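You operate a simulated robot arm through the tools that you are given. There is no shell and no other tool.

You are at the controls of a simulated robot arm. One attempt, no reset.

Task
File sheet 32, then sheet 25 in the open binder.
Fine: on its rings; snap them shut.

Only the result counts: the job must be done as asked and must still hold three seconds after the hand-in. Knocking over, shifting, dropping, spilling or breaking anything else fails it. Flat cloth is picked up by pressing the open fingertips on it (5 to 10 N) and closing them slowly along it; thin cloth reads only 2 to 8 mm in the jaws.

Robot
A 7-joint arm with a four-finger gripper, fixed in place. Base frame: the origin is at the foot of the arm, x ahead of it, y to its left, z up; the work surface is at about z = 740. Readings come in mm, rad, newtons and seconds.
Its first joint turns from -1.204 to 3.002 rad. Payload 3.67 kg.
The TCP is the grasp point between the finger pads, 28 mm short of the fingertips. In the tool frame z runs along the fingers and y along their closing line. Largest opening 112 mm; the body of the gripper starts 73 mm behind the TCP.
Orientation is that of the tool frame in the base frame, as [roll, pitch, yaw] about the fixed x, y, z axes, in that order (R = Rz(yaw) Ry(pitch) Rx(roll)). With the fingers straight down and closing along the base's y, the tool's x points along the base's -x, its y along +y and its z along -z.

Tools
- The arm moves only by the tool drive_tool. Its argument "motion" is a list of rows, each a list of 3 entries, a list of its own where there are three numbers: the shift along the base's x, y, z in mm, then the turn, a rotation vector about the base's x, y, z in rad, then the opening, from 0 (shut) to 1 (fully open). In form: [[[x, y, z], [wx, wy, wz], grip], ...]. A call has 1 to 20 rows; each row is the pose to reach, as a shift and turn from the pose commanded when the call began. A row lasts 0.2 s, in which the tool goes at most 50 mm and 0.15 rad; a call with a longer step from one row to the next is refused whole, and so is a gripper value outside its range. A pose out of reach is approached as far as the arm can. The call stops where the force on the tool passes 40 N (or 10 N more than at its start, if that is more) or the arm is blocked; 0.2 s more then pass. The fingers move at their own pace and stop on an object; they squeeze with about 43 N. The grip force told is the motor's: it shows also when the fingers shut on nothing. Time passes only in rows, and 0.2 s behind the last, so rows that repeat a pose let the fingers close. It gives the time, the measured TCP pose, the force on the tool (base axes), the opening and the grip force at its end, in the units of the frame above (readings bear some noise), with the torque about the TCP (base axes, N m) and any sound that the robot's microphone picked up, and new pictures: "views" is both (left out), scene, wrist or none.
- Cameras (640 x 400 px; columns grow to the right, rows downward): "scene" is fixed at [50.9, -650.1, 1492.5]; the picture's right is [0.53, -0.85, 0.00], its down [-0.61, -0.38, -0.70] and it looks along [0.59, 0.37, -0.71] (base axes); focal length 336 px, centre (320, 200). "wrist" rides on the gripper at [60, -18, -104] in the tool frame; the picture's right is [0.29, 0.96, 0.00], its down [-0.80, 0.24, -0.55] and it looks along [-0.53, 0.16, 0.83] (tool axes); focal length 234 px, centre (320, 200). There is no depth. A picture from a camera that has moved, and an enlarged one, comes with that camera's place and axes in the base frame and with its lens.
- lift_body(by): slides the trunk up (or, below 0, down) by that many mm; the arm rides with it, the base frame stays. It gives what a move gives, with no picture.
- zoom(camera, box): a new picture of the part [left, top, right, bottom] of that camera's present view, enlarged. No time passes.
- hand_in(): hands the job in; it is judged then, once.

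Nothing tells you positions but the pictures and the camera data. Unless the task says otherwise, let go and move clear before handing in.

The tools are called after "Call:" by a JSON object that holds its "op" and its "data". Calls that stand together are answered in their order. drive_tool: Moves the arm, as the interface text tells. Its arguments: {"type":"object","properties":{"motion":{"type":"array"},"views":{"type":"string","enum":["both","scene","wrist","none"]}},"required":["motion"]} The other tools are called the same way: lift_body (by) slides the trunk up or down; zoom (camera, box) takes an enlarged picture of a part of a camera's view; hand_in () hands the job in.

At the start:

```text
time: 0.0
eef_pos: [600.9, -204.3, 1008.5]
orientation: [3.141, -0.001, -3.141]
force: [-0.3, 0.3, 0.1]
ft_torque: [0.0, 0.02, 0.02]
width: 111.6
gripper_force: 0.0
trunk travel left (down, up): [-450.0, 390.0]
```

scene: 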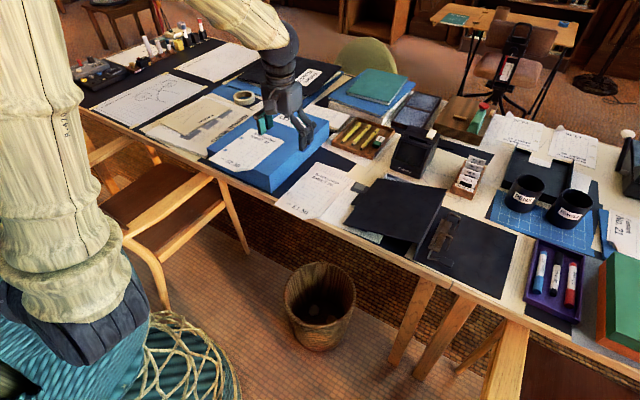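
wrist: 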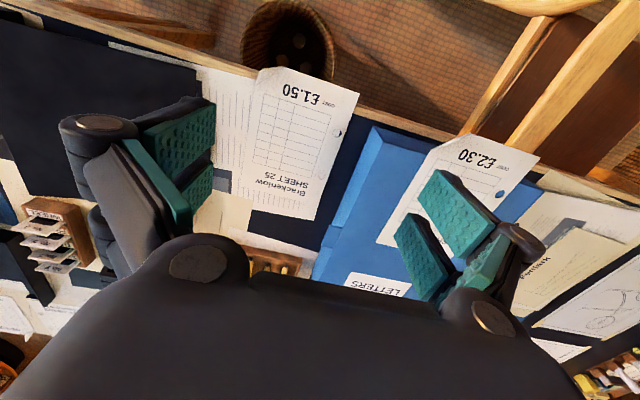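

I see a cluttered table with a sheet on a blue box, a sheet labelled "SHEET 25" at the table's edge, and a dark binder-like object further right. I'll zoom in before moving anything.

Call:
{"op": "zoom", "data": {"camera": "scene", "box": [180, 80, 360, 230]}}

Call:
{"op": "zoom", "data": {"camera": "scene", "box": [320, 140, 540, 300]}}

Call:
{"op": "zoom", "data": {"camera": "wrist", "box": [200, 50, 400, 230]}}

Call:
{"op": "zoom", "data": {"camera": "wrist", "box": [360, 120, 560, 300]}}

Call:
{"op": "zoom", "data": {"camera": "scene", "box": [60, 20, 260, 160]}}

Call:
{"op": "zoom", "data": {"camera": "scene", "box": [440, 90, 640, 360]}}

```text
2.67 times, centred on (270, 155) of scene
camera zoom: at [50.9, -650.1, 1492.5], right [0.53, -0.85, 0.0], down [-0.61, -0.38, -0.7], along [0.59, 0.37, -0.71], focal length 895 px, centre (453, 320)
```

zoom: 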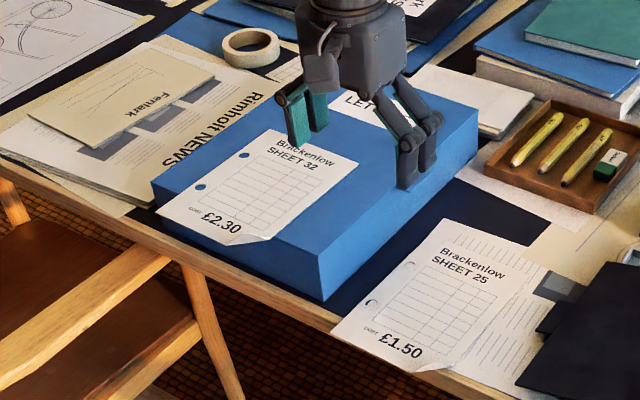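

```text
2.50 times, centred on (430, 220) of scene
camera zoom: at [50.9, -650.1, 1492.5], right [0.53, -0.85, 0.0], down [-0.61, -0.38, -0.7], along [0.59, 0.37, -0.71], focal length 839 px, centre (45, 150)
```

zoom: 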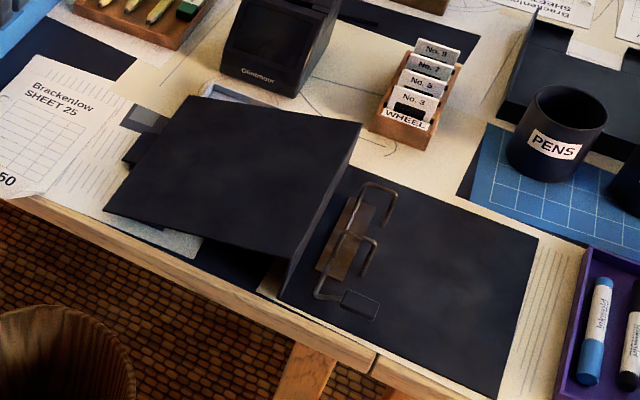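

```text
2.22 times, centred on (300, 140) of wrist
camera zoom: at [542.4, -223.0, 1111.4], right [-0.29, 0.96, 0.0], down [0.8, 0.24, 0.55], along [0.53, 0.16, -0.83], focal length 520 px, centre (364, 333)
```

zoom: 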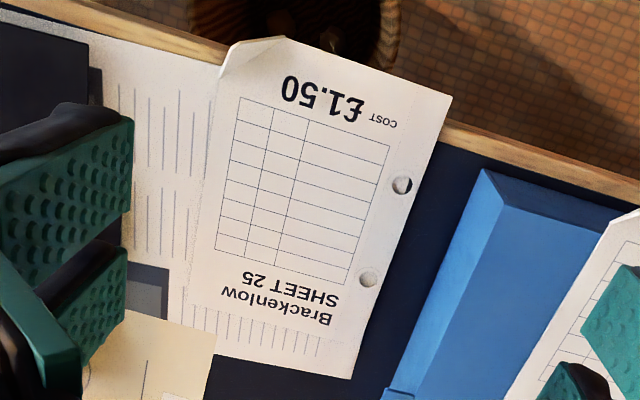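

```text
2.22 times, centred on (460, 210) of wrist
camera zoom: at [542.4, -223.0, 1111.4], right [-0.29, 0.96, 0.0], down [0.8, 0.24, 0.55], along [0.53, 0.16, -0.83], focal length 520 px, centre (9, 178)
```

zoom: 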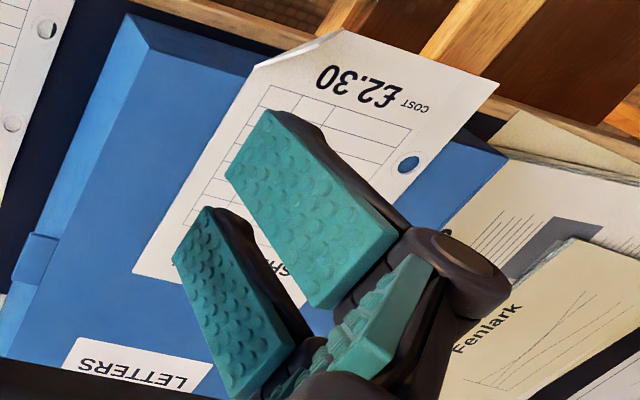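

```text
2.86 times, centred on (160, 90) of scene
camera zoom: at [50.9, -650.1, 1492.5], right [0.53, -0.85, 0.0], down [-0.61, -0.38, -0.7], along [0.59, 0.37, -0.71], focal length 959 px, centre (777, 514)
```

zoom: 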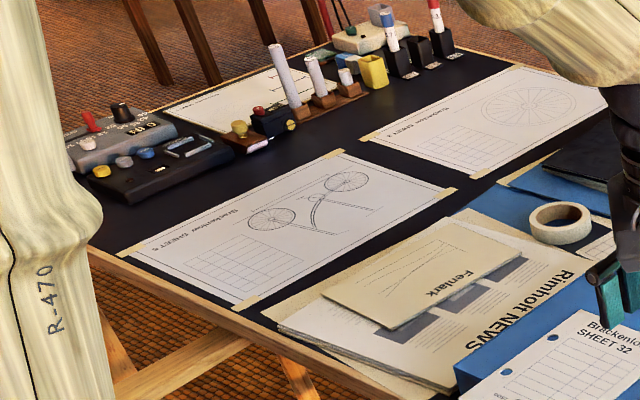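

```text
1.48 times, centred on (540, 225) of scene
camera zoom: at [50.9, -650.1, 1492.5], right [0.53, -0.85, 0.0], down [-0.61, -0.38, -0.7], along [0.59, 0.37, -0.71], focal length 497 px, centre (-6, 163)
```

zoom: 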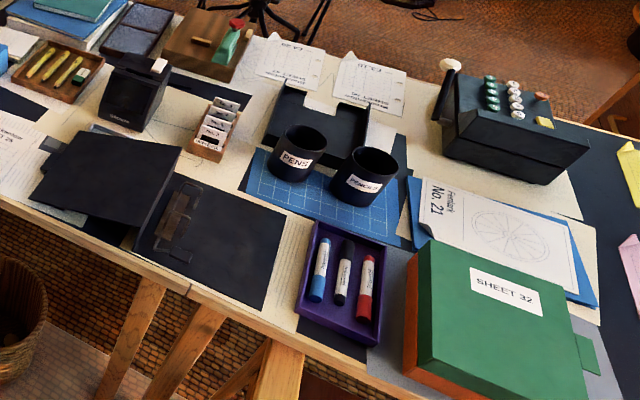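

Sheet 32 lies on the blue box, top at about z 813 and x 580–790, y −45–104, overhanging the box front. Sheet 25 lies on the table at x 583–793, y −298…−150, slightly overhanging the table edge. The open binder has its rings near x 740, y −620. I'll fly the wrist camera over the binder to study the rings.

Call:
{"op": "drive_tool", "data": {"motion": [[[-3, -40, 0], [0, 0, 0], 1], [[-6, -80, 0], [0, 0, 0], 1], [[-9, -120, 0], [0, 0, 0], 1], [[-12, -160, 0], [0, 0, 0], 1], [[-15, -200, 0], [0, 0, 0], 1], [[-18, -240, 0], [0, 0, 0], 1], [[-21, -280, 0], [0, 0, 0], 1], [[-24, -320, 0], [0, 0, 0], 1], [[-27, -360, 0], [0, 0, 0], 1], [[-28, -400, 0], [0, 0, 0], 1], [[-28, -440, 0], [0, 0, 0], 1], [[-28, -470, 0], [0, 0, 0], 1]], "views": "both"}}

```text
time: 2.6
eef_pos: [573.8, -675.2, 1005.1]
orientation: [3.141, 0.001, 3.14]
force: [0.7, -0.3, -0.9]
ft_torque: [-0.01, -0.04, -0.04]
width: 112.1
gripper_force: 0.1
trunk travel left (down, up): [-450.0, 390.0]
camera wrist: at [514.3, -693.9, 1108.8], right [-0.29, 0.96, 0.0], down [0.8, 0.24, 0.55], along [0.53, 0.16, -0.83], focal length 234 px, centre (320, 200)
```

scene: 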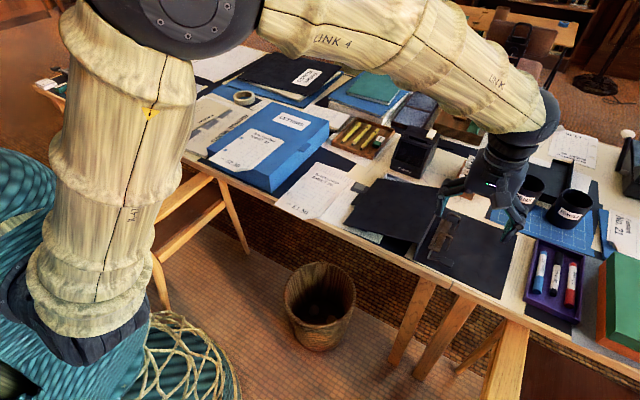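
wrist: 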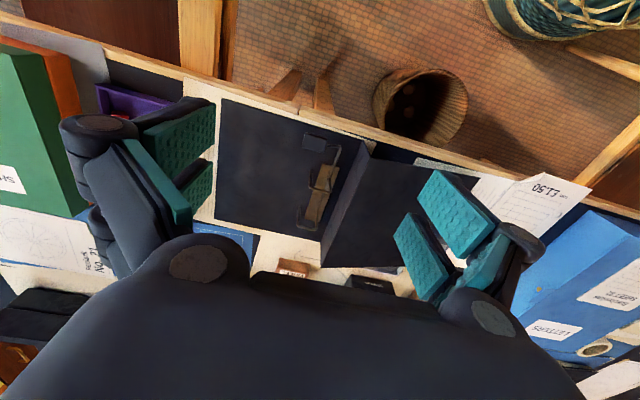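

Call:
{"op": "zoom", "data": {"camera": "wrist", "box": [280, 120, 360, 240]}}

Call:
{"op": "zoom", "data": {"camera": "wrist", "box": [210, 90, 450, 270]}}

Call:
{"op": "zoom", "data": {"camera": "scene", "box": [400, 180, 480, 280]}}

```text
3.33 times, centred on (320, 180) of wrist
camera zoom: at [514.3, -693.9, 1108.8], right [-0.29, 0.96, 0.0], down [0.8, 0.24, 0.55], along [0.53, 0.16, -0.83], focal length 781 px, centre (320, 267)
```

zoom: 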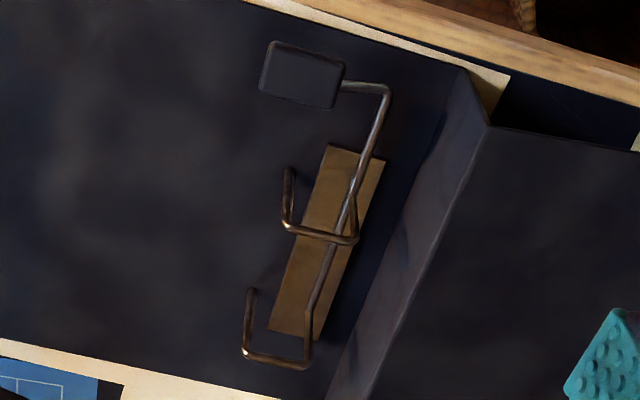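

```text
2.22 times, centred on (330, 180) of wrist
camera zoom: at [514.3, -693.9, 1108.8], right [-0.29, 0.96, 0.0], down [0.8, 0.24, 0.55], along [0.53, 0.16, -0.83], focal length 520 px, centre (298, 244)
```

zoom: 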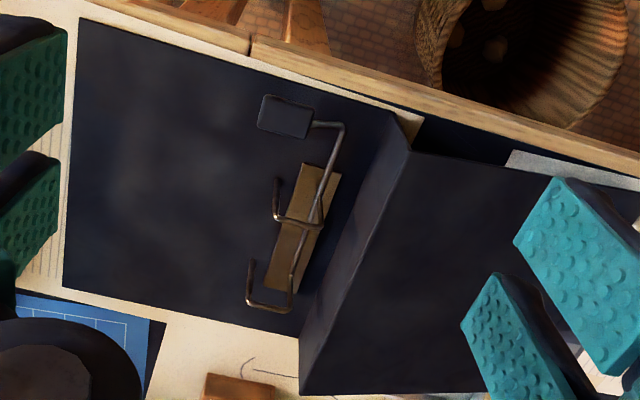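

```text
4.00 times, centred on (440, 230) of scene
camera zoom: at [50.9, -650.1, 1492.5], right [0.53, -0.85, 0.0], down [-0.61, -0.38, -0.7], along [0.59, 0.37, -0.71], focal length 1342 px, centre (-160, 80)
```

zoom: 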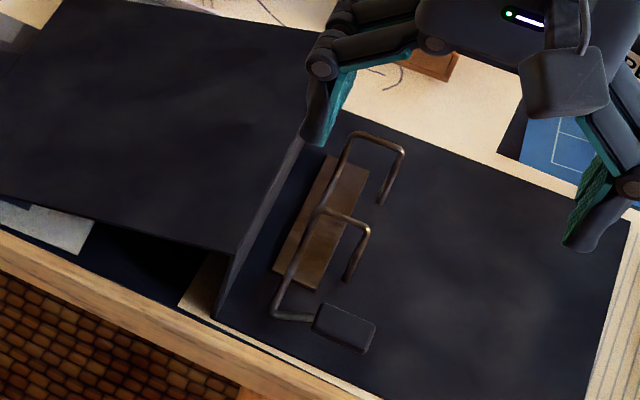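

The binder has a pivoting wire mechanism: two arched hooks along x near y ≈ −650, with a lever tab at the near end. I need their heights, so I'll tilt the tool and take a low-angle look from the front.

Call:
{"op": "drive_tool", "data": {"motion": [[[-5, 5, -5], [0, -0.13, 0], 1], [[-10, 10, -20], [0, -0.26, 0], 1], [[-15, 15, -40], [0, -0.39, 0], 1], [[-15, 20, -60], [0, -0.52, 0], 1], [[-15, 25, -85], [0, -0.65, 0], 1], [[-15, 25, -110], [0, -0.785, 0], 1], [[-15, 25, -140], [0, -0.785, 0], 1], [[-15, 25, -140], [0, -0.785, 0], 1]], "views": "both"}}

```text
time: 4.4
eef_pos: [557.1, -646.8, 868.9]
orientation: [-3.141, 0.785, -3.141]
force: [0.0, -0.2, 0.3]
ft_torque: [-0.06, 0.02, -0.02]
width: 112.1
gripper_force: 0.1
trunk travel left (down, up): [-450.0, 390.0]
camera wrist: at [441.7, -665.8, 899.2], right [-0.2, 0.96, -0.2], down [0.17, 0.24, 0.96], along [0.96, 0.16, -0.21], focal length 234 px, centre (320, 200)
```

scene: 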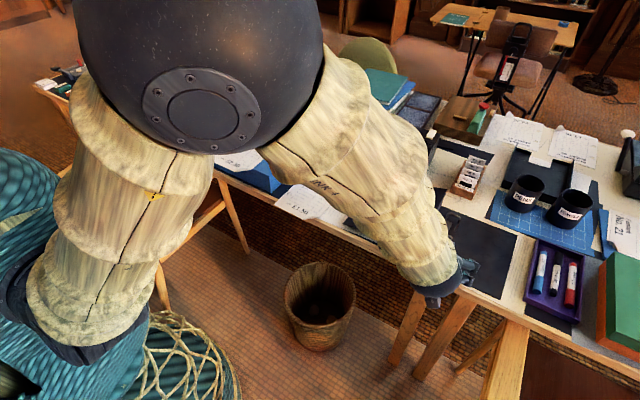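
wrist: 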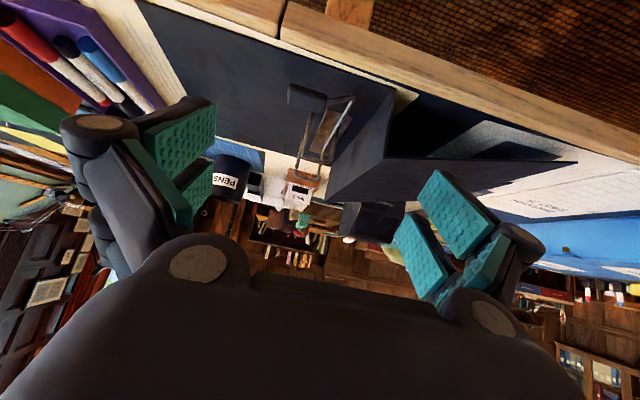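

Call:
{"op": "zoom", "data": {"camera": "wrist", "box": [270, 60, 400, 215]}}

Call:
{"op": "zoom", "data": {"camera": "wrist", "box": [160, 0, 640, 230]}}

```text
2.58 times, centred on (335, 138) of wrist
camera zoom: at [441.7, -665.8, 899.2], right [-0.2, 0.96, -0.2], down [0.17, 0.24, 0.96], along [0.96, 0.16, -0.21], focal length 604 px, centre (281, 361)
```

zoom: 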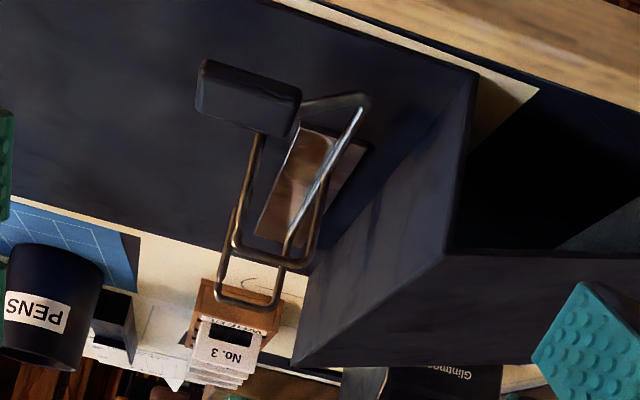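

```text
1.33 times, centred on (400, 115) of wrist
camera zoom: at [441.7, -665.8, 899.2], right [-0.2, 0.96, -0.2], down [0.17, 0.24, 0.96], along [0.96, 0.16, -0.21], focal length 312 px, centre (213, 313)
```

zoom: 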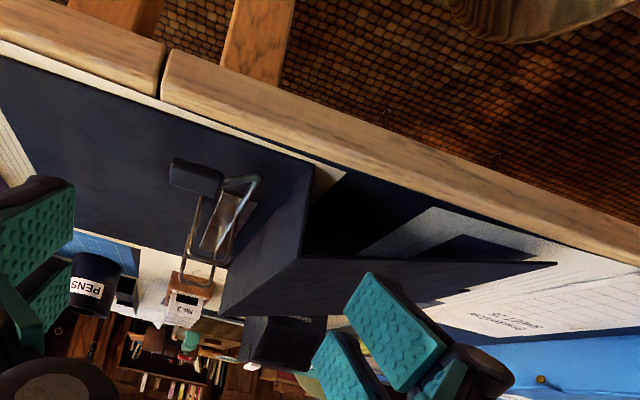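

The hooks look like full arches spanning y −655 to −621, tops near z 797, at x ≈ 695 and 775. The lever tab sits at about (635, −665, 767). I need to know whether the rings are open, so I'll zoom in tightly.

Call:
{"op": "zoom", "data": {"camera": "wrist", "box": [300, 80, 350, 135]}}

Call:
{"op": "zoom", "data": {"camera": "wrist", "box": [285, 140, 350, 190]}}

Call:
{"op": "zoom", "data": {"camera": "scene", "box": [420, 200, 480, 270]}}

```text
7.27 times, centred on (325, 108) of wrist
camera zoom: at [441.7, -665.8, 899.2], right [-0.2, 0.96, -0.2], down [0.17, 0.24, 0.96], along [0.96, 0.16, -0.21], focal length 1703 px, centre (284, 873)
```

zoom: 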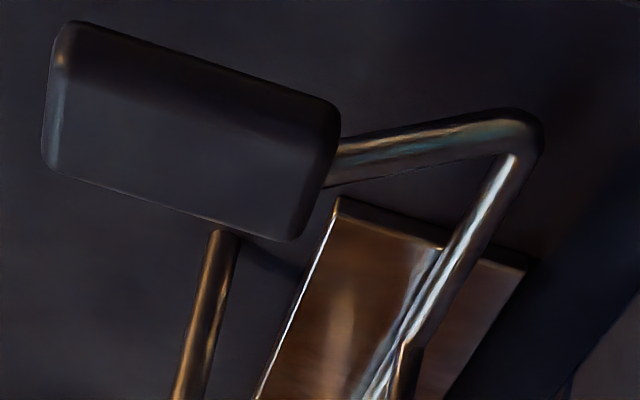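

```text
8.00 times, centred on (318, 165) of wrist
camera zoom: at [441.7, -665.8, 899.2], right [-0.2, 0.96, -0.2], down [0.17, 0.24, 0.96], along [0.96, 0.16, -0.21], focal length 1873 px, centre (340, 480)
```

zoom: 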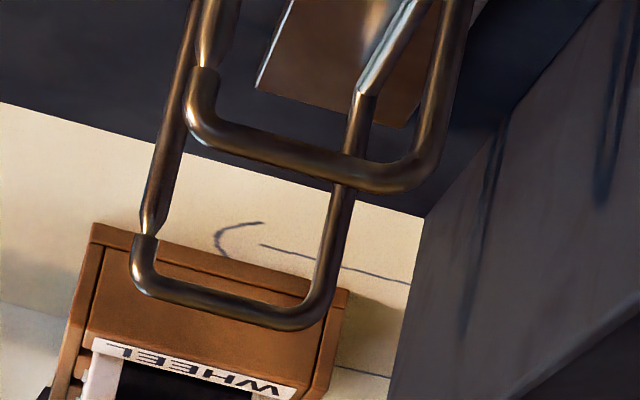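

```text
5.71 times, centred on (450, 235) of scene
camera zoom: at [50.9, -650.1, 1492.5], right [0.53, -0.85, 0.0], down [-0.61, -0.38, -0.7], along [0.59, 0.37, -0.71], focal length 1917 px, centre (-423, 0)
```

zoom: 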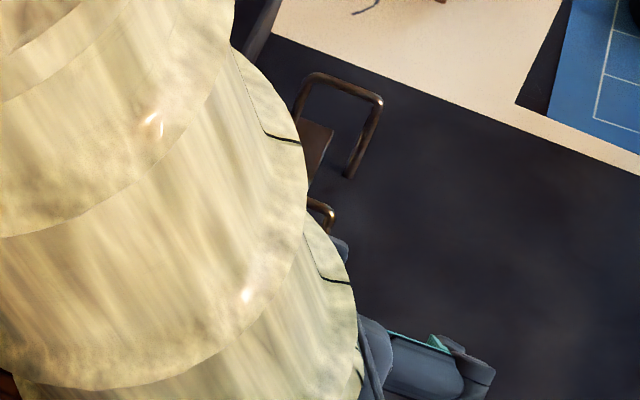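

The zooms show fixed pointed posts at y ≈ −655, with hinged arches closed onto them. So I must first lift the lever tab to open the rings. I'll straighten the tool, then yaw it 90° to pinch the tab across x.

Call:
{"op": "drive_tool", "data": {"motion": [[[0, 0, 30], [0, 0.13, 0], 1], [[0, 0, 60], [0, 0.26, 0], 1], [[5, 0, 85], [0, 0.39, 0], 1], [[10, 0, 105], [0, 0.52, 0], 1], [[10, 0, 120], [0, 0.65, 0], 1], [[15, 0, 130], [0, 0.7854, 0], 1]], "views": "none"}}

Call:
{"op": "drive_tool", "data": {"motion": [[[7, -3, 0], [0, 0, 0.14], 1], [[14, -6, 0], [0, 0, 0.28], 1], [[21, -9, 0], [0, 0, 0.42], 1], [[28, -12, 0], [0, 0, 0.56], 1], [[35, -15, 0], [0, 0, 0.7], 1], [[42, -15, 0], [0, 0, 0.84], 1], [[49, -15, 0], [0, 0, 0.98], 1], [[56, -15, 0], [0, 0, 1.12], 1], [[63, -15, 0], [0, 0, 1.26], 1], [[63, -15, 0], [0, 0, 1.4], 1], [[63, -15, 0], [0, 0, 1.5], 1], [[63, -15, 0], [0, 0, 1.5708], 1]], "views": "both"}}

```text
time: 5.8
eef_pos: [574.7, -650.0, 997.9]
orientation: [-3.14, -0.004, 3.141]
force: [-0.5, 1.4, -0.1]
ft_torque: [0.01, 0.02, 0.02]
width: 112.1
gripper_force: 0.1
trunk travel left (down, up): [-450.0, 390.0]
```

```text
time: 8.4
eef_pos: [635.5, -664.9, 998.9]
orientation: [3.141, 0.002, -1.568]
force: [0.8, -0.1, 0.2]
ft_torque: [-0.01, 0.02, 0.01]
width: 111.8
gripper_force: 0.0
trunk travel left (down, up): [-450.0, 390.0]
camera wrist: at [655.0, -724.8, 1102.0], right [-0.96, -0.29, 0.0], down [-0.24, 0.8, 0.56], along [-0.16, 0.53, -0.83], focal length 234 px, centre (320, 200)
```

scene: 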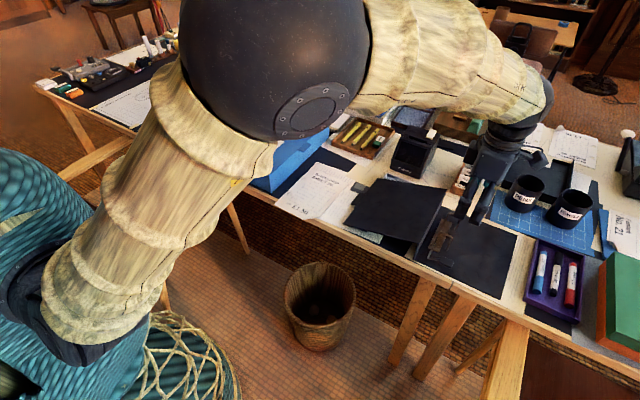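
wrist: 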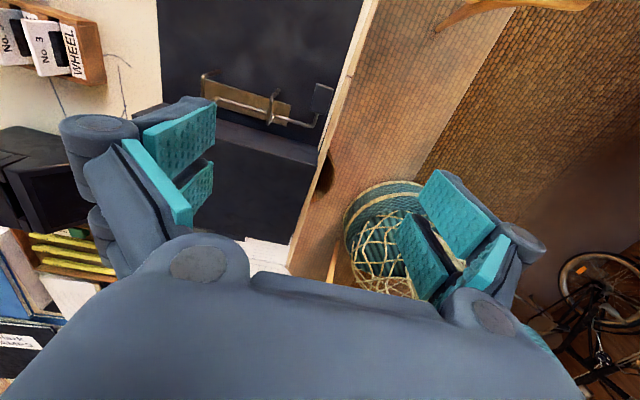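

Call:
{"op": "zoom", "data": {"camera": "wrist", "box": [190, 50, 350, 150]}}

Call:
{"op": "zoom", "data": {"camera": "wrist", "box": [255, 75, 345, 135]}}

Call:
{"op": "zoom", "data": {"camera": "scene", "box": [400, 190, 480, 280]}}

```text
4.00 times, centred on (270, 100) of wrist
camera zoom: at [655.0, -724.8, 1102.0], right [-0.96, -0.29, 0.0], down [-0.24, 0.8, 0.56], along [-0.16, 0.53, -0.83], focal length 937 px, centre (520, 600)
```

zoom: 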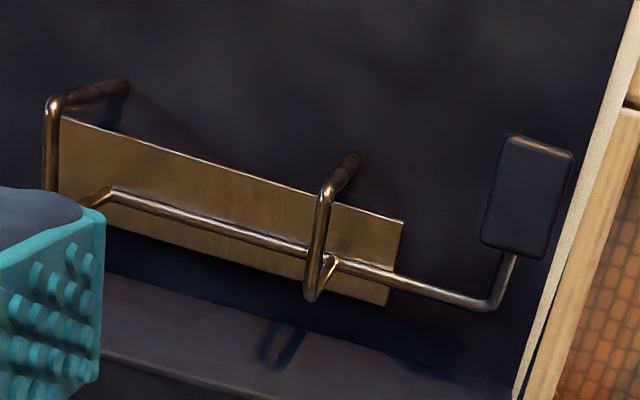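

```text
6.67 times, centred on (300, 105) of wrist
camera zoom: at [655.0, -724.8, 1102.0], right [-0.96, -0.29, 0.0], down [-0.24, 0.8, 0.56], along [-0.16, 0.53, -0.83], focal length 1561 px, centre (453, 833)
```

zoom: 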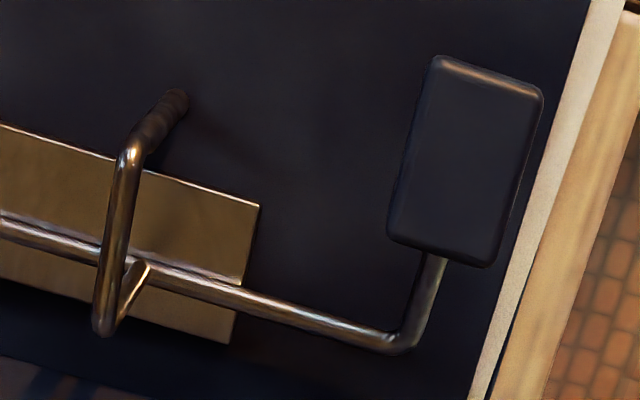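

```text
4.44 times, centred on (440, 235) of scene
camera zoom: at [50.9, -650.1, 1492.5], right [0.53, -0.85, 0.0], down [-0.61, -0.38, -0.7], along [0.59, 0.37, -0.71], focal length 1491 px, centre (-213, 44)
```

zoom: 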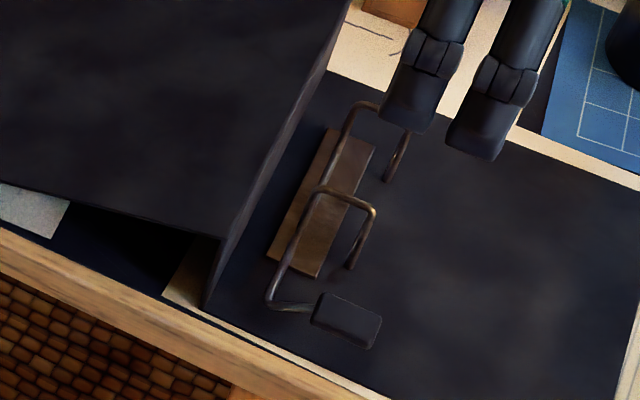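

The tab measures about x 624–646, y −684…−647, with a pivot bar at y ≈ −622, z ≈ 750. I'll narrow the jaws and come down over it to z ≈ 815, then check before pinching.

Call:
{"op": "drive_tool", "data": {"motion": [[[-1, -2, -30], [0, 0, 0], 0.4], [[-1, -3, -70], [0, 0, 0], 0.4], [[-1, -4, -110], [0, 0, 0], 0.4], [[-1, -4, -140], [0, 0, 0], 0.4], [[-1, -4, -165], [0, 0, 0], 0.4], [[-1, -4, -180], [0, 0, 0], 0.4]], "views": "both"}}

Call:
{"op": "zoom", "data": {"camera": "scene", "box": [400, 190, 480, 280]}}

Call:
{"op": "zoom", "data": {"camera": "wrist", "box": [200, 100, 440, 260]}}

```text
time: 9.8
eef_pos: [634.7, -667.1, 817.0]
orientation: [-3.141, 0.001, -1.571]
force: [0.9, -0.8, -0.6]
ft_torque: [-0.02, 0.01, 0.01]
width: 44.7
gripper_force: 0.0
trunk travel left (down, up): [-450.0, 390.0]
camera wrist: at [653.9, -728.5, 920.4], right [-0.96, -0.29, 0.0], down [-0.24, 0.8, 0.55], along [-0.16, 0.53, -0.83], focal length 234 px, centre (320, 200)
```

scene: 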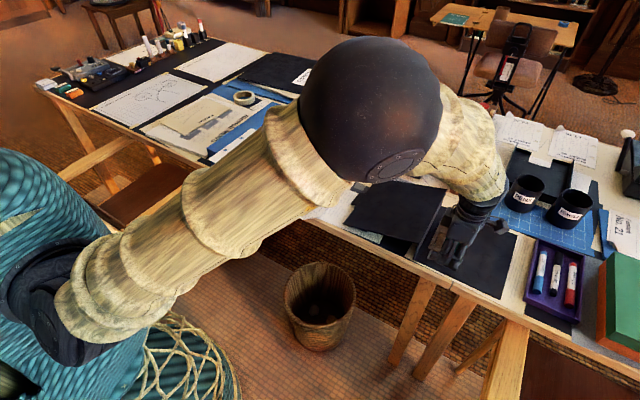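
wrist: 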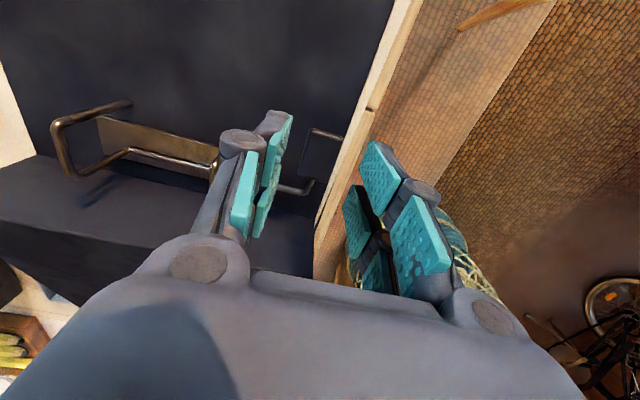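

```text
4.44 times, centred on (440, 235) of scene
camera zoom: at [50.9, -650.1, 1492.5], right [0.53, -0.85, 0.0], down [-0.61, -0.38, -0.7], along [0.59, 0.37, -0.71], focal length 1491 px, centre (-213, 44)
```

zoom: 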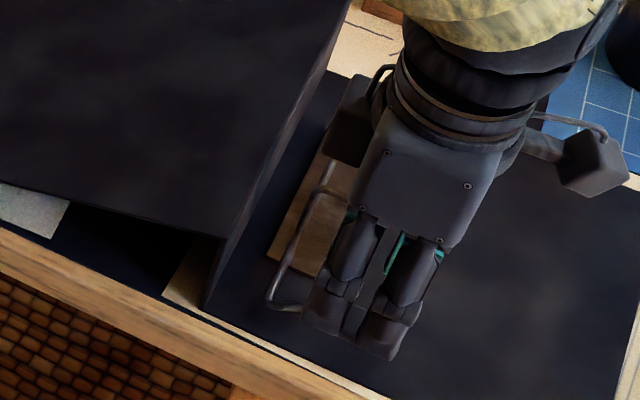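

```text
2.50 times, centred on (320, 180) of wrist
camera zoom: at [653.9, -728.5, 920.4], right [-0.96, -0.29, 0.0], down [-0.24, 0.8, 0.55], along [-0.16, 0.53, -0.83], focal length 585 px, centre (320, 250)
```

zoom: 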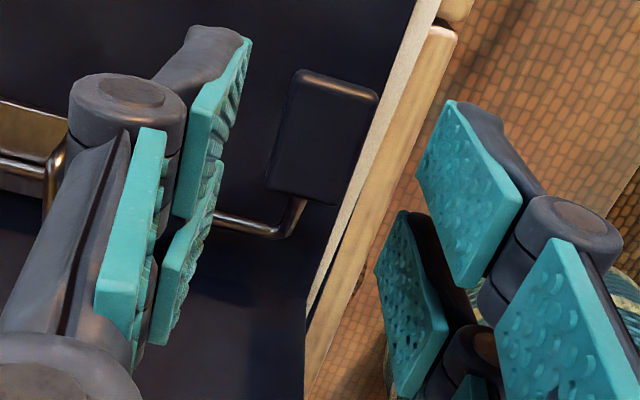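

The tab sits between the open fingers. I'll descend to TCP z ≈ 782 and close on its sides.

Call:
{"op": "drive_tool", "data": {"motion": [[[0, 0, -12], [0, 0, 0], 0.4], [[0, 0, -24], [0, 0, 0], 0.4], [[0, 0, -36], [0, 0, 0], 0.4], [[0, 0, -36], [0, 0, 0], 0.3], [[0, 0, -36], [0, 0, 0], 0.2], [[0, 0, -36], [0, 0, 0], 0.1], [[0, 0, -36], [0, 0, 0], 0.1]], "views": "both"}}

Call:
{"op": "zoom", "data": {"camera": "wrist", "box": [200, 80, 440, 240]}}

Call:
{"op": "zoom", "data": {"camera": "scene", "box": [400, 190, 480, 280]}}

```text
time: 11.4
eef_pos: [633.6, -669.6, 781.3]
orientation: [-3.141, 0.0, -1.571]
force: [-1.7, 1.7, 0.7]
ft_torque: [0.08, -0.01, 0.04]
width: 22.9
gripper_force: 43.2
trunk travel left (down, up): [-450.0, 390.0]
camera wrist: at [653.4, -729.8, 884.0], right [-0.96, -0.29, 0.0], down [-0.24, 0.8, 0.55], along [-0.16, 0.53, -0.83], focal length 234 px, centre (320, 200)
```

scene: 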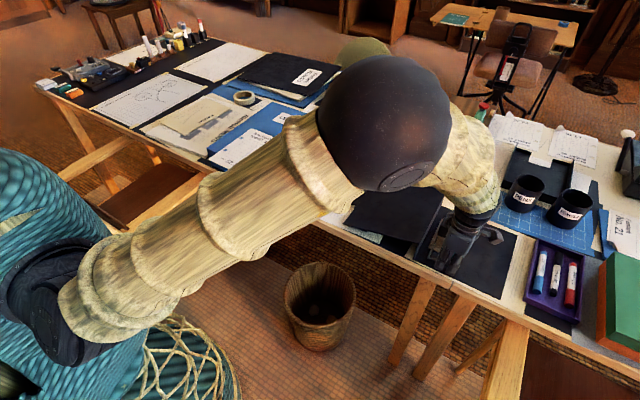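
wrist: 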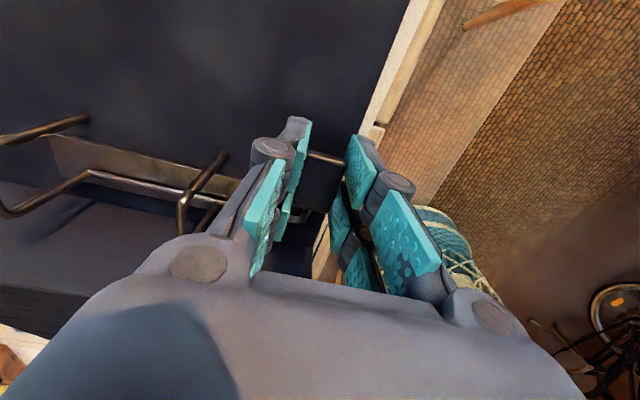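

```text
2.50 times, centred on (320, 160) of wrist
camera zoom: at [653.4, -729.8, 884.0], right [-0.96, -0.29, 0.0], down [-0.24, 0.8, 0.55], along [-0.16, 0.53, -0.83], focal length 585 px, centre (320, 300)
```

zoom: 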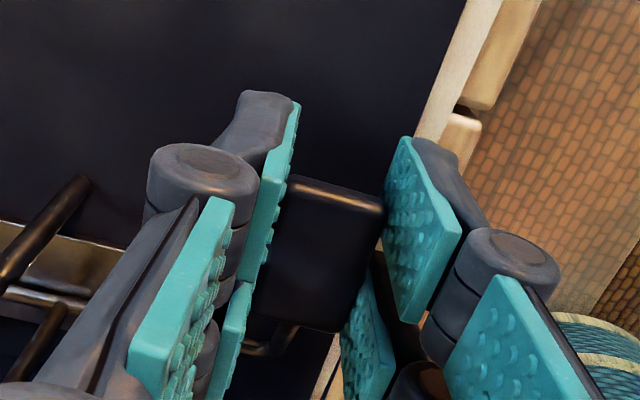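

```text
4.44 times, centred on (440, 235) of scene
camera zoom: at [50.9, -650.1, 1492.5], right [0.53, -0.85, 0.0], down [-0.61, -0.38, -0.7], along [0.59, 0.37, -0.71], focal length 1491 px, centre (-213, 44)
```

zoom: 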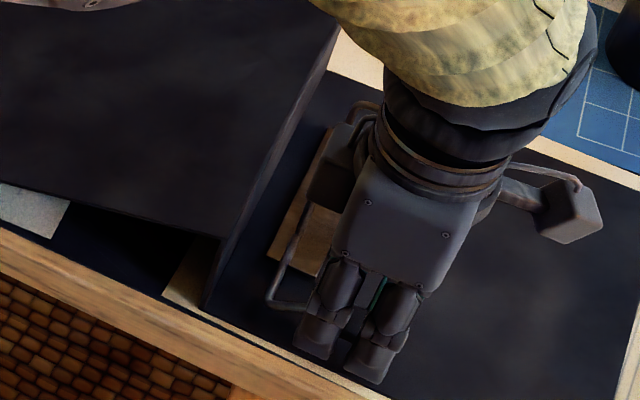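

The tab is pinched (22.9 mm, 43 N). I'll lift it along its arc about the bar, gently at first, watching force and sound.

Call:
{"op": "drive_tool", "data": {"motion": [[[0, 0.7, 2], [0, 0, 0], 0.1], [[0, 1.5, 4], [0, 0, 0], 0.1], [[0, 2.4, 5.9], [0, 0, 0], 0.1], [[0, 3.3, 7.8], [0, 0, 0], 0.1], [[0, 4.3, 9.7], [0, 0, 0], 0.1], [[0, 5.4, 11.5], [0, 0, 0], 0.1]], "views": "wrist"}}

Call:
{"op": "zoom", "data": {"camera": "wrist", "box": [0, 80, 440, 260]}}

```text
time: 12.8
eef_pos: [637.3, -665.8, 793.2]
orientation: [-3.141, 0.001, -1.571]
force: [0.0, -0.4, -6.0]
ft_torque: [-0.36, 0.46, 0.03]
width: 23.2
gripper_force: 43.1
trunk travel left (down, up): [-450.0, 390.0]
camera wrist: at [655.1, -724.4, 896.4], right [-0.96, -0.29, 0.0], down [-0.24, 0.8, 0.55], along [-0.16, 0.53, -0.83], focal length 234 px, centre (320, 200)
```

wrist: 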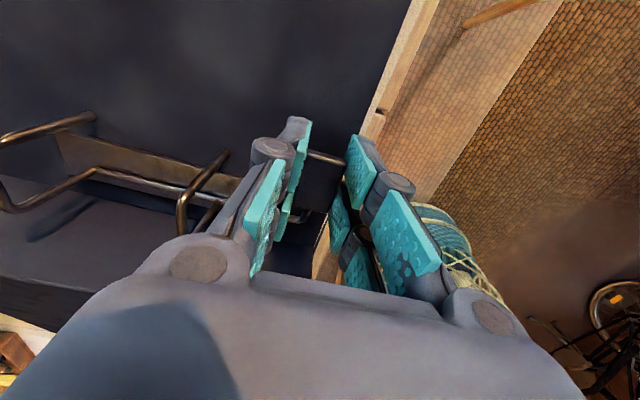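

```text
1.45 times, centred on (220, 170) of wrist
camera zoom: at [655.1, -724.4, 896.4], right [-0.96, -0.29, 0.0], down [-0.24, 0.8, 0.55], along [-0.16, 0.53, -0.83], focal length 341 px, centre (466, 244)
```

zoom: 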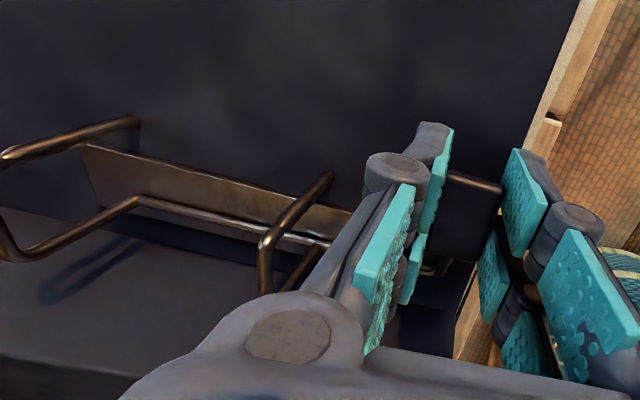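

Call:
{"op": "zoom", "data": {"camera": "wrist", "box": [0, 100, 120, 220]}}

Call:
{"op": "zoom", "data": {"camera": "wrist", "box": [160, 130, 340, 250]}}

Call:
{"op": "zoom", "data": {"camera": "scene", "box": [400, 190, 480, 280]}}

```text
3.33 times, centred on (60, 160) of wrist
camera zoom: at [655.1, -724.4, 896.4], right [-0.96, -0.29, 0.0], down [-0.24, 0.8, 0.55], along [-0.16, 0.53, -0.83], focal length 781 px, centre (1187, 333)
```

zoom: 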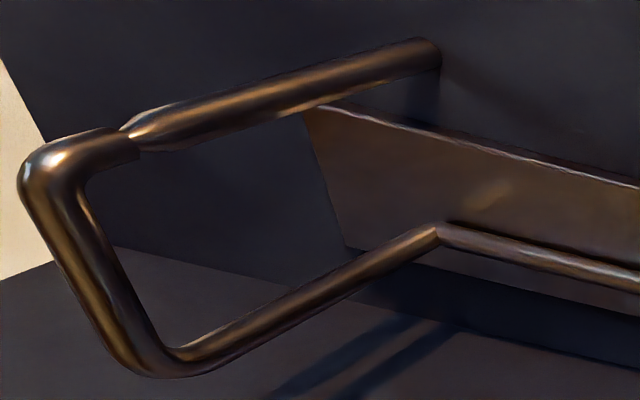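

```text
3.33 times, centred on (250, 190) of wrist
camera zoom: at [655.1, -724.4, 896.4], right [-0.96, -0.29, 0.0], down [-0.24, 0.8, 0.55], along [-0.16, 0.53, -0.83], focal length 781 px, centre (553, 233)
```

zoom: 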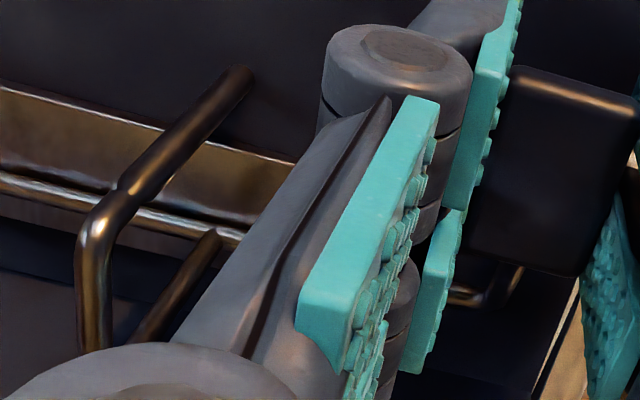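

```text
4.44 times, centred on (440, 235) of scene
camera zoom: at [50.9, -650.1, 1492.5], right [0.53, -0.85, 0.0], down [-0.61, -0.38, -0.7], along [0.59, 0.37, -0.71], focal length 1491 px, centre (-213, 44)
```

zoom: 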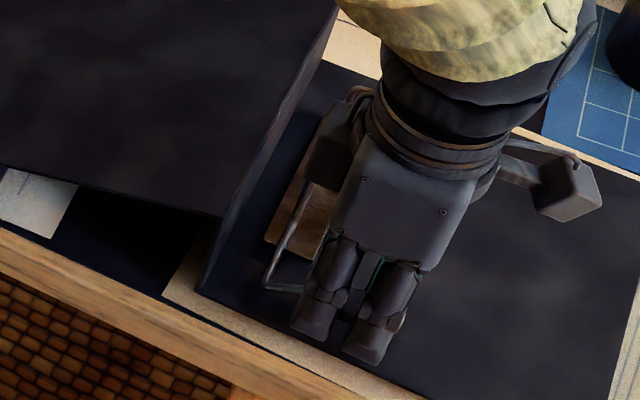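

Lifting without rotating only tipped the whole binder, because the pads clamp the tab's angle. I'll set it back down along the same path and check before trying again with the tool turning along with the lever.

Call:
{"op": "drive_tool", "data": {"motion": [[[0, -1.1, -1.8], [0, 0, 0], 0.1], [[0, -2.1, -3.7], [0, 0, 0], 0.1], [[0, -3, -5.6], [0, 0, 0], 0.1], [[0, -3.9, -7.5], [0, 0, 0], 0.1], [[0, -4.7, -9.5], [0, 0, 0], 0.1], [[0, -5.4, -11.5], [0, 0, 0], 0.1], [[0, -5.4, -11.5], [0, 0, 0], 0.1]], "views": "wrist"}}

Call:
{"op": "zoom", "data": {"camera": "scene", "box": [400, 190, 480, 280]}}

Call:
{"op": "zoom", "data": {"camera": "wrist", "box": [0, 100, 120, 220]}}

Call:
{"op": "zoom", "data": {"camera": "wrist", "box": [160, 130, 340, 250]}}

```text
time: 14.4
eef_pos: [635.5, -668.4, 780.9]
orientation: [-3.141, -0.001, -1.572]
force: [0.8, 1.9, -1.9]
ft_torque: [-0.03, -0.29, 0.35]
width: 23.0
gripper_force: 43.4
trunk travel left (down, up): [-450.0, 390.0]
camera wrist: at [653.4, -728.4, 884.2], right [-0.96, -0.29, 0.0], down [-0.24, 0.8, 0.55], along [-0.16, 0.53, -0.83], focal length 234 px, centre (320, 200)
```

wrist: 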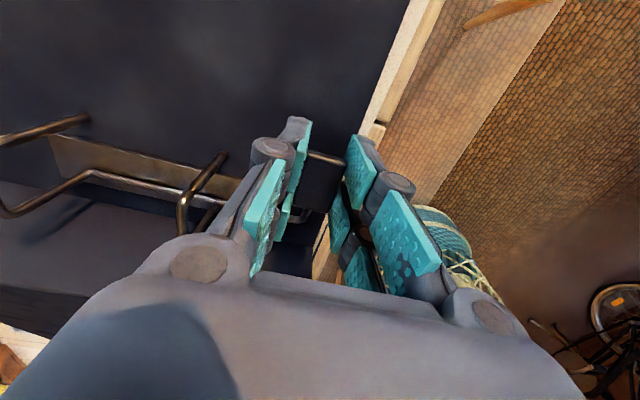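

```text
4.44 times, centred on (440, 235) of scene
camera zoom: at [50.9, -650.1, 1492.5], right [0.53, -0.85, 0.0], down [-0.61, -0.38, -0.7], along [0.59, 0.37, -0.71], focal length 1491 px, centre (-213, 44)
```

zoom: 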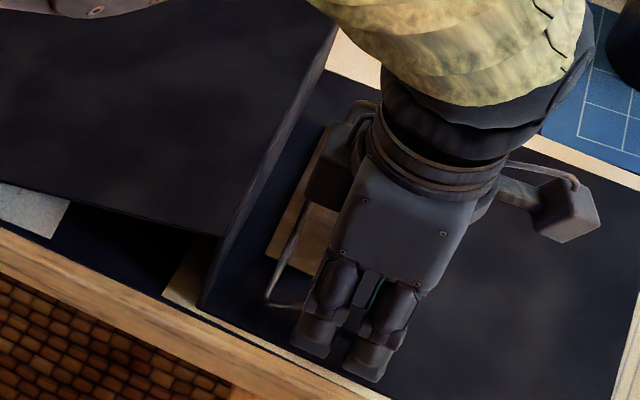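

```text
3.33 times, centred on (60, 160) of wrist
camera zoom: at [653.4, -728.4, 884.2], right [-0.96, -0.29, 0.0], down [-0.24, 0.8, 0.55], along [-0.16, 0.53, -0.83], focal length 781 px, centre (1187, 333)
```

zoom: 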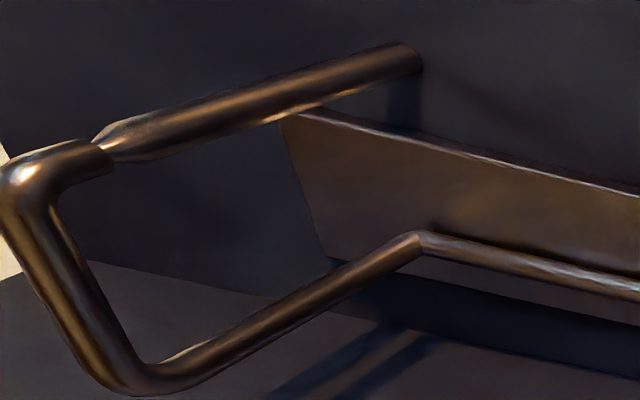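

```text
3.33 times, centred on (250, 190) of wrist
camera zoom: at [653.4, -728.4, 884.2], right [-0.96, -0.29, 0.0], down [-0.24, 0.8, 0.55], along [-0.16, 0.53, -0.83], focal length 781 px, centre (553, 233)
```

zoom: 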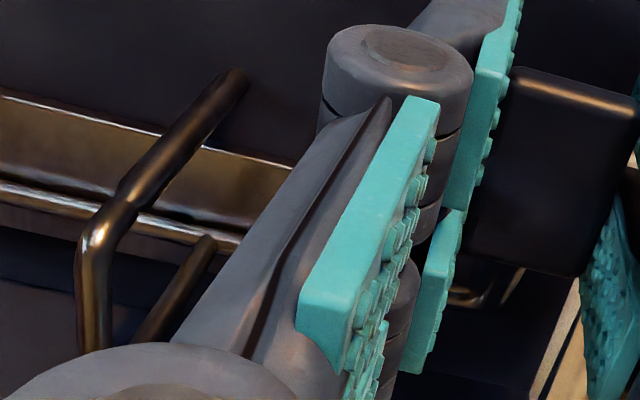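

The binder is back where it was and the rings are still closed. Now I'll turn the tool about the lever's pivot axis while following the arc, so the pads drive the tab's rotation.

Call:
{"op": "drive_tool", "data": {"motion": [[[0, 1.7, 1.5], [-0.05, 0, 0], 0.05], [[0, 3.5, 3.5], [-0.1, 0, 0], 0.05], [[0, 5.4, 5.5], [-0.15, 0, 0], 0.05], [[0, 7.4, 7.5], [-0.2, 0, 0], 0.05]], "views": "wrist"}}

Call:
{"op": "zoom", "data": {"camera": "scene", "box": [400, 190, 480, 280]}}

Call:
{"op": "zoom", "data": {"camera": "wrist", "box": [0, 80, 240, 230]}}

```text
time: 15.4
eef_pos: [635.4, -661.9, 790.2]
orientation: [-3.141, -0.2, -1.57]
force: [0.9, 1.4, 3.7]
ft_torque: [0.19, 0.32, -0.02]
width: 23.1
gripper_force: 42.9
trunk travel left (down, up): [-450.0, 390.0]
camera wrist: at [653.7, -700.0, 902.9], right [-0.96, -0.28, 0.06], down [-0.24, 0.89, 0.38], along [-0.16, 0.35, -0.92], focal length 234 px, centre (320, 200)
```

wrist: 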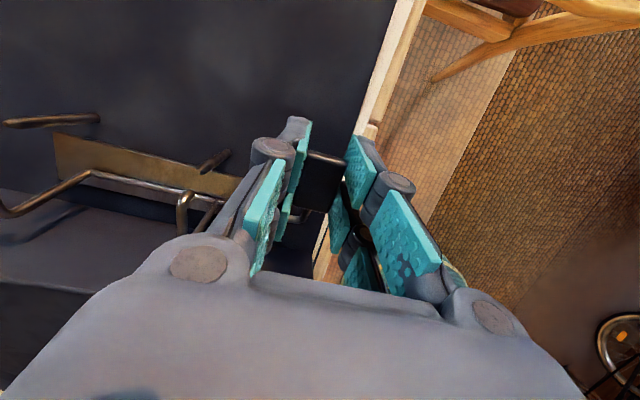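

```text
4.44 times, centred on (440, 235) of scene
camera zoom: at [50.9, -650.1, 1492.5], right [0.53, -0.85, 0.0], down [-0.61, -0.38, -0.7], along [0.59, 0.37, -0.71], focal length 1491 px, centre (-213, 44)
```

zoom: 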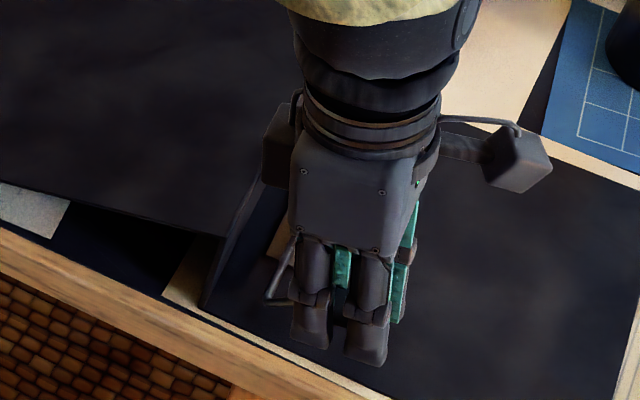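

```text
2.67 times, centred on (120, 155) of wrist
camera zoom: at [653.7, -700.0, 902.9], right [-0.96, -0.28, 0.06], down [-0.24, 0.89, 0.38], along [-0.16, 0.35, -0.92], focal length 624 px, centre (853, 320)
```

zoom: 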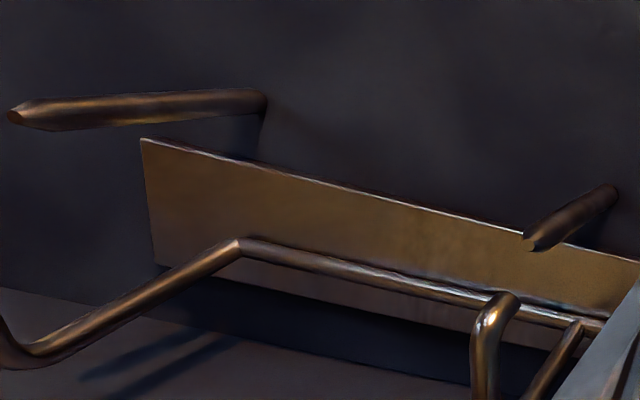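

The rings are opening: the arches have swung off the pointed posts and the binder stayed flat. I'll continue along the arc.

Call:
{"op": "drive_tool", "data": {"motion": [[[0, 2.1, 2.3], [-0.05, 0, 0], 0.05], [[0, 4.3, 4.4], [-0.1, 0, 0], 0.05], [[0, 6.5, 6.1], [-0.15, 0, 0], 0.05], [[0, 8.9, 7.7], [-0.2, 0, 0], 0.05], [[0, 11.3, 9.2], [-0.25, 0, 0], 0.05], [[0, 13.8, 10.6], [-0.3, 0, 0], 0.05]], "views": "wrist"}}

Call:
{"op": "zoom", "data": {"camera": "scene", "box": [400, 190, 480, 280]}}

Call:
{"op": "zoom", "data": {"camera": "wrist", "box": [0, 80, 320, 280]}}

```text
time: 16.8
eef_pos: [636.7, -646.8, 801.1]
orientation: [3.139, -0.502, -1.571]
force: [1.0, 0.4, -4.0]
ft_torque: [-0.13, 0.48, 0.03]
width: 23.0
gripper_force: 42.3
trunk travel left (down, up): [-450.0, 390.0]
camera wrist: at [655.4, -650.6, 919.9], right [-0.96, -0.25, 0.14], down [-0.24, 0.97, 0.1], along [-0.16, 0.07, -0.98], focal length 234 px, centre (320, 200)
```

wrist: 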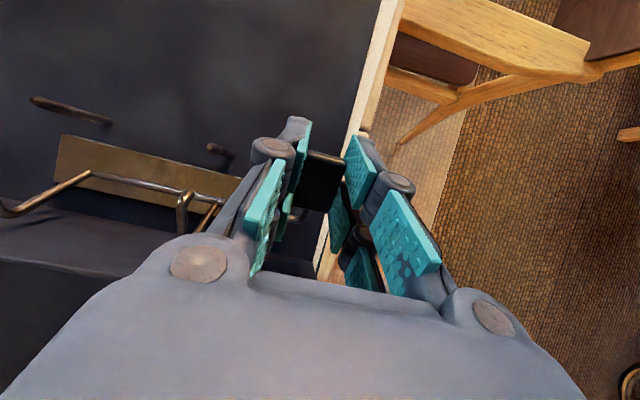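

```text
4.44 times, centred on (440, 235) of scene
camera zoom: at [50.9, -650.1, 1492.5], right [0.53, -0.85, 0.0], down [-0.61, -0.38, -0.7], along [0.59, 0.37, -0.71], focal length 1491 px, centre (-213, 44)
```

zoom: 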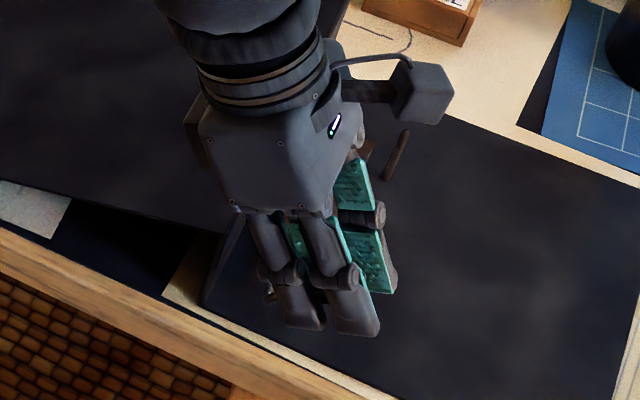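

```text
2.00 times, centred on (160, 180) of wrist
camera zoom: at [655.4, -650.6, 919.9], right [-0.96, -0.25, 0.14], down [-0.24, 0.97, 0.1], along [-0.16, 0.07, -0.98], focal length 468 px, centre (640, 240)
```

zoom: 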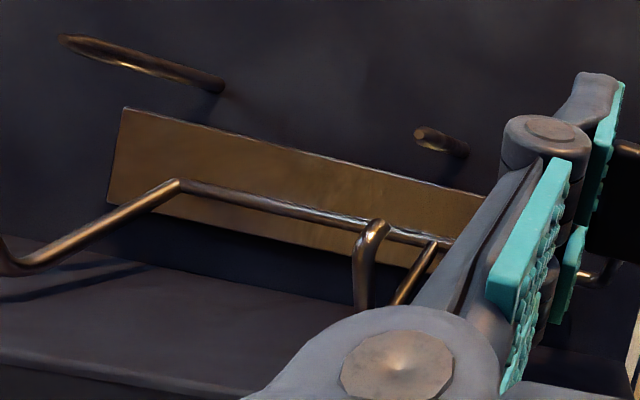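

Call:
{"op": "drive_tool", "data": {"motion": [[[0, 2.6, 1.1], [-0.05, 0, 0], 0.05], [[0, 5.2, 2.2], [-0.1, 0, 0], 0.05], [[0, 7.9, 3.1], [-0.15, 0, 0], 0.05]], "views": "wrist"}}

Call:
{"op": "zoom", "data": {"camera": "wrist", "box": [0, 80, 320, 280]}}

```text
time: 17.6
eef_pos: [636.9, -639.5, 803.2]
orientation: [-3.141, -0.652, -1.571]
force: [0.1, 4.6, 7.1]
ft_torque: [0.41, 0.3, 0.09]
width: 23.3
gripper_force: 43.0
trunk travel left (down, up): [-450.0, 390.0]
camera wrist: at [655.6, -624.8, 921.9], right [-0.96, -0.23, 0.17], down [-0.24, 0.97, -0.04], along [-0.16, -0.08, -0.98], focal length 234 px, centre (320, 200)
```

wrist: 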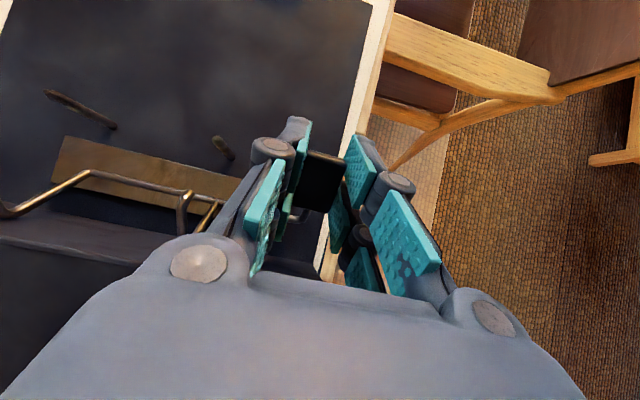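

```text
2.00 times, centred on (160, 180) of wrist
camera zoom: at [655.6, -624.8, 921.9], right [-0.96, -0.23, 0.17], down [-0.24, 0.97, -0.04], along [-0.16, -0.08, -0.98], focal length 468 px, centre (640, 240)
```

zoom: 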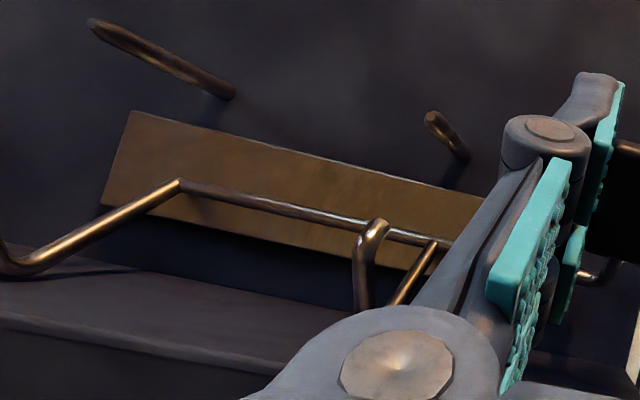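

Resistance is rising at about 37° of travel, so this looks like the open stop. I'll release slightly and see whether the arches stay open.

Call:
{"op": "drive_tool", "data": {"motion": [[[0, -1, -1], [0.02, 0, 0], 0.05], [[0, -1, -1], [0.02, 0, 0], 0.25], [[0, -1, -1], [0.02, 0, 0], 0.4], [[0, -1, -1], [0.02, 0, 0], 0.4]], "views": "wrist"}}

Call:
{"op": "zoom", "data": {"camera": "wrist", "box": [0, 80, 400, 300]}}

```text
time: 18.6
eef_pos: [636.5, -642.2, 802.9]
orientation: [3.141, -0.631, -1.57]
force: [0.5, -0.2, -0.8]
ft_torque: [-0.01, 0.02, -0.01]
width: 45.1
gripper_force: 0.0
trunk travel left (down, up): [-450.0, 390.0]
camera wrist: at [654.9, -629.0, 921.1], right [-0.96, -0.23, 0.17], down [-0.24, 0.97, -0.02], along [-0.16, -0.06, -0.99], focal length 234 px, centre (320, 200)
```

wrist: 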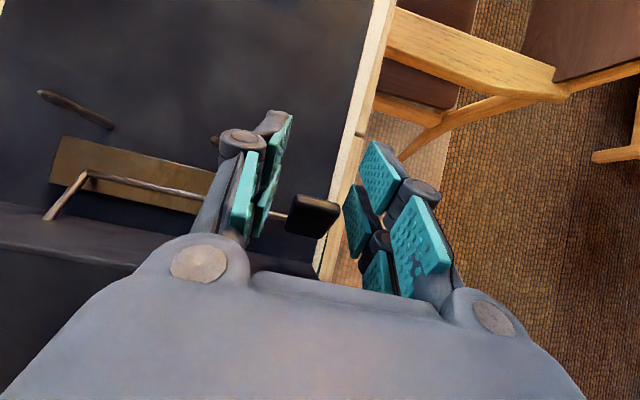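

```text
1.60 times, centred on (200, 190) of wrist
camera zoom: at [654.9, -629.0, 921.1], right [-0.96, -0.23, 0.17], down [-0.24, 0.97, -0.02], along [-0.16, -0.06, -0.99], focal length 375 px, centre (512, 216)
```

zoom: 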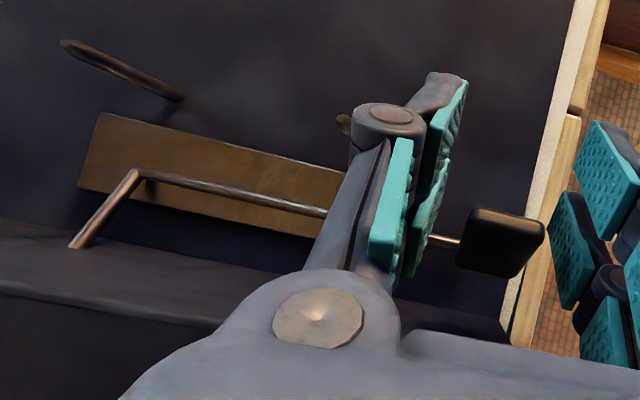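

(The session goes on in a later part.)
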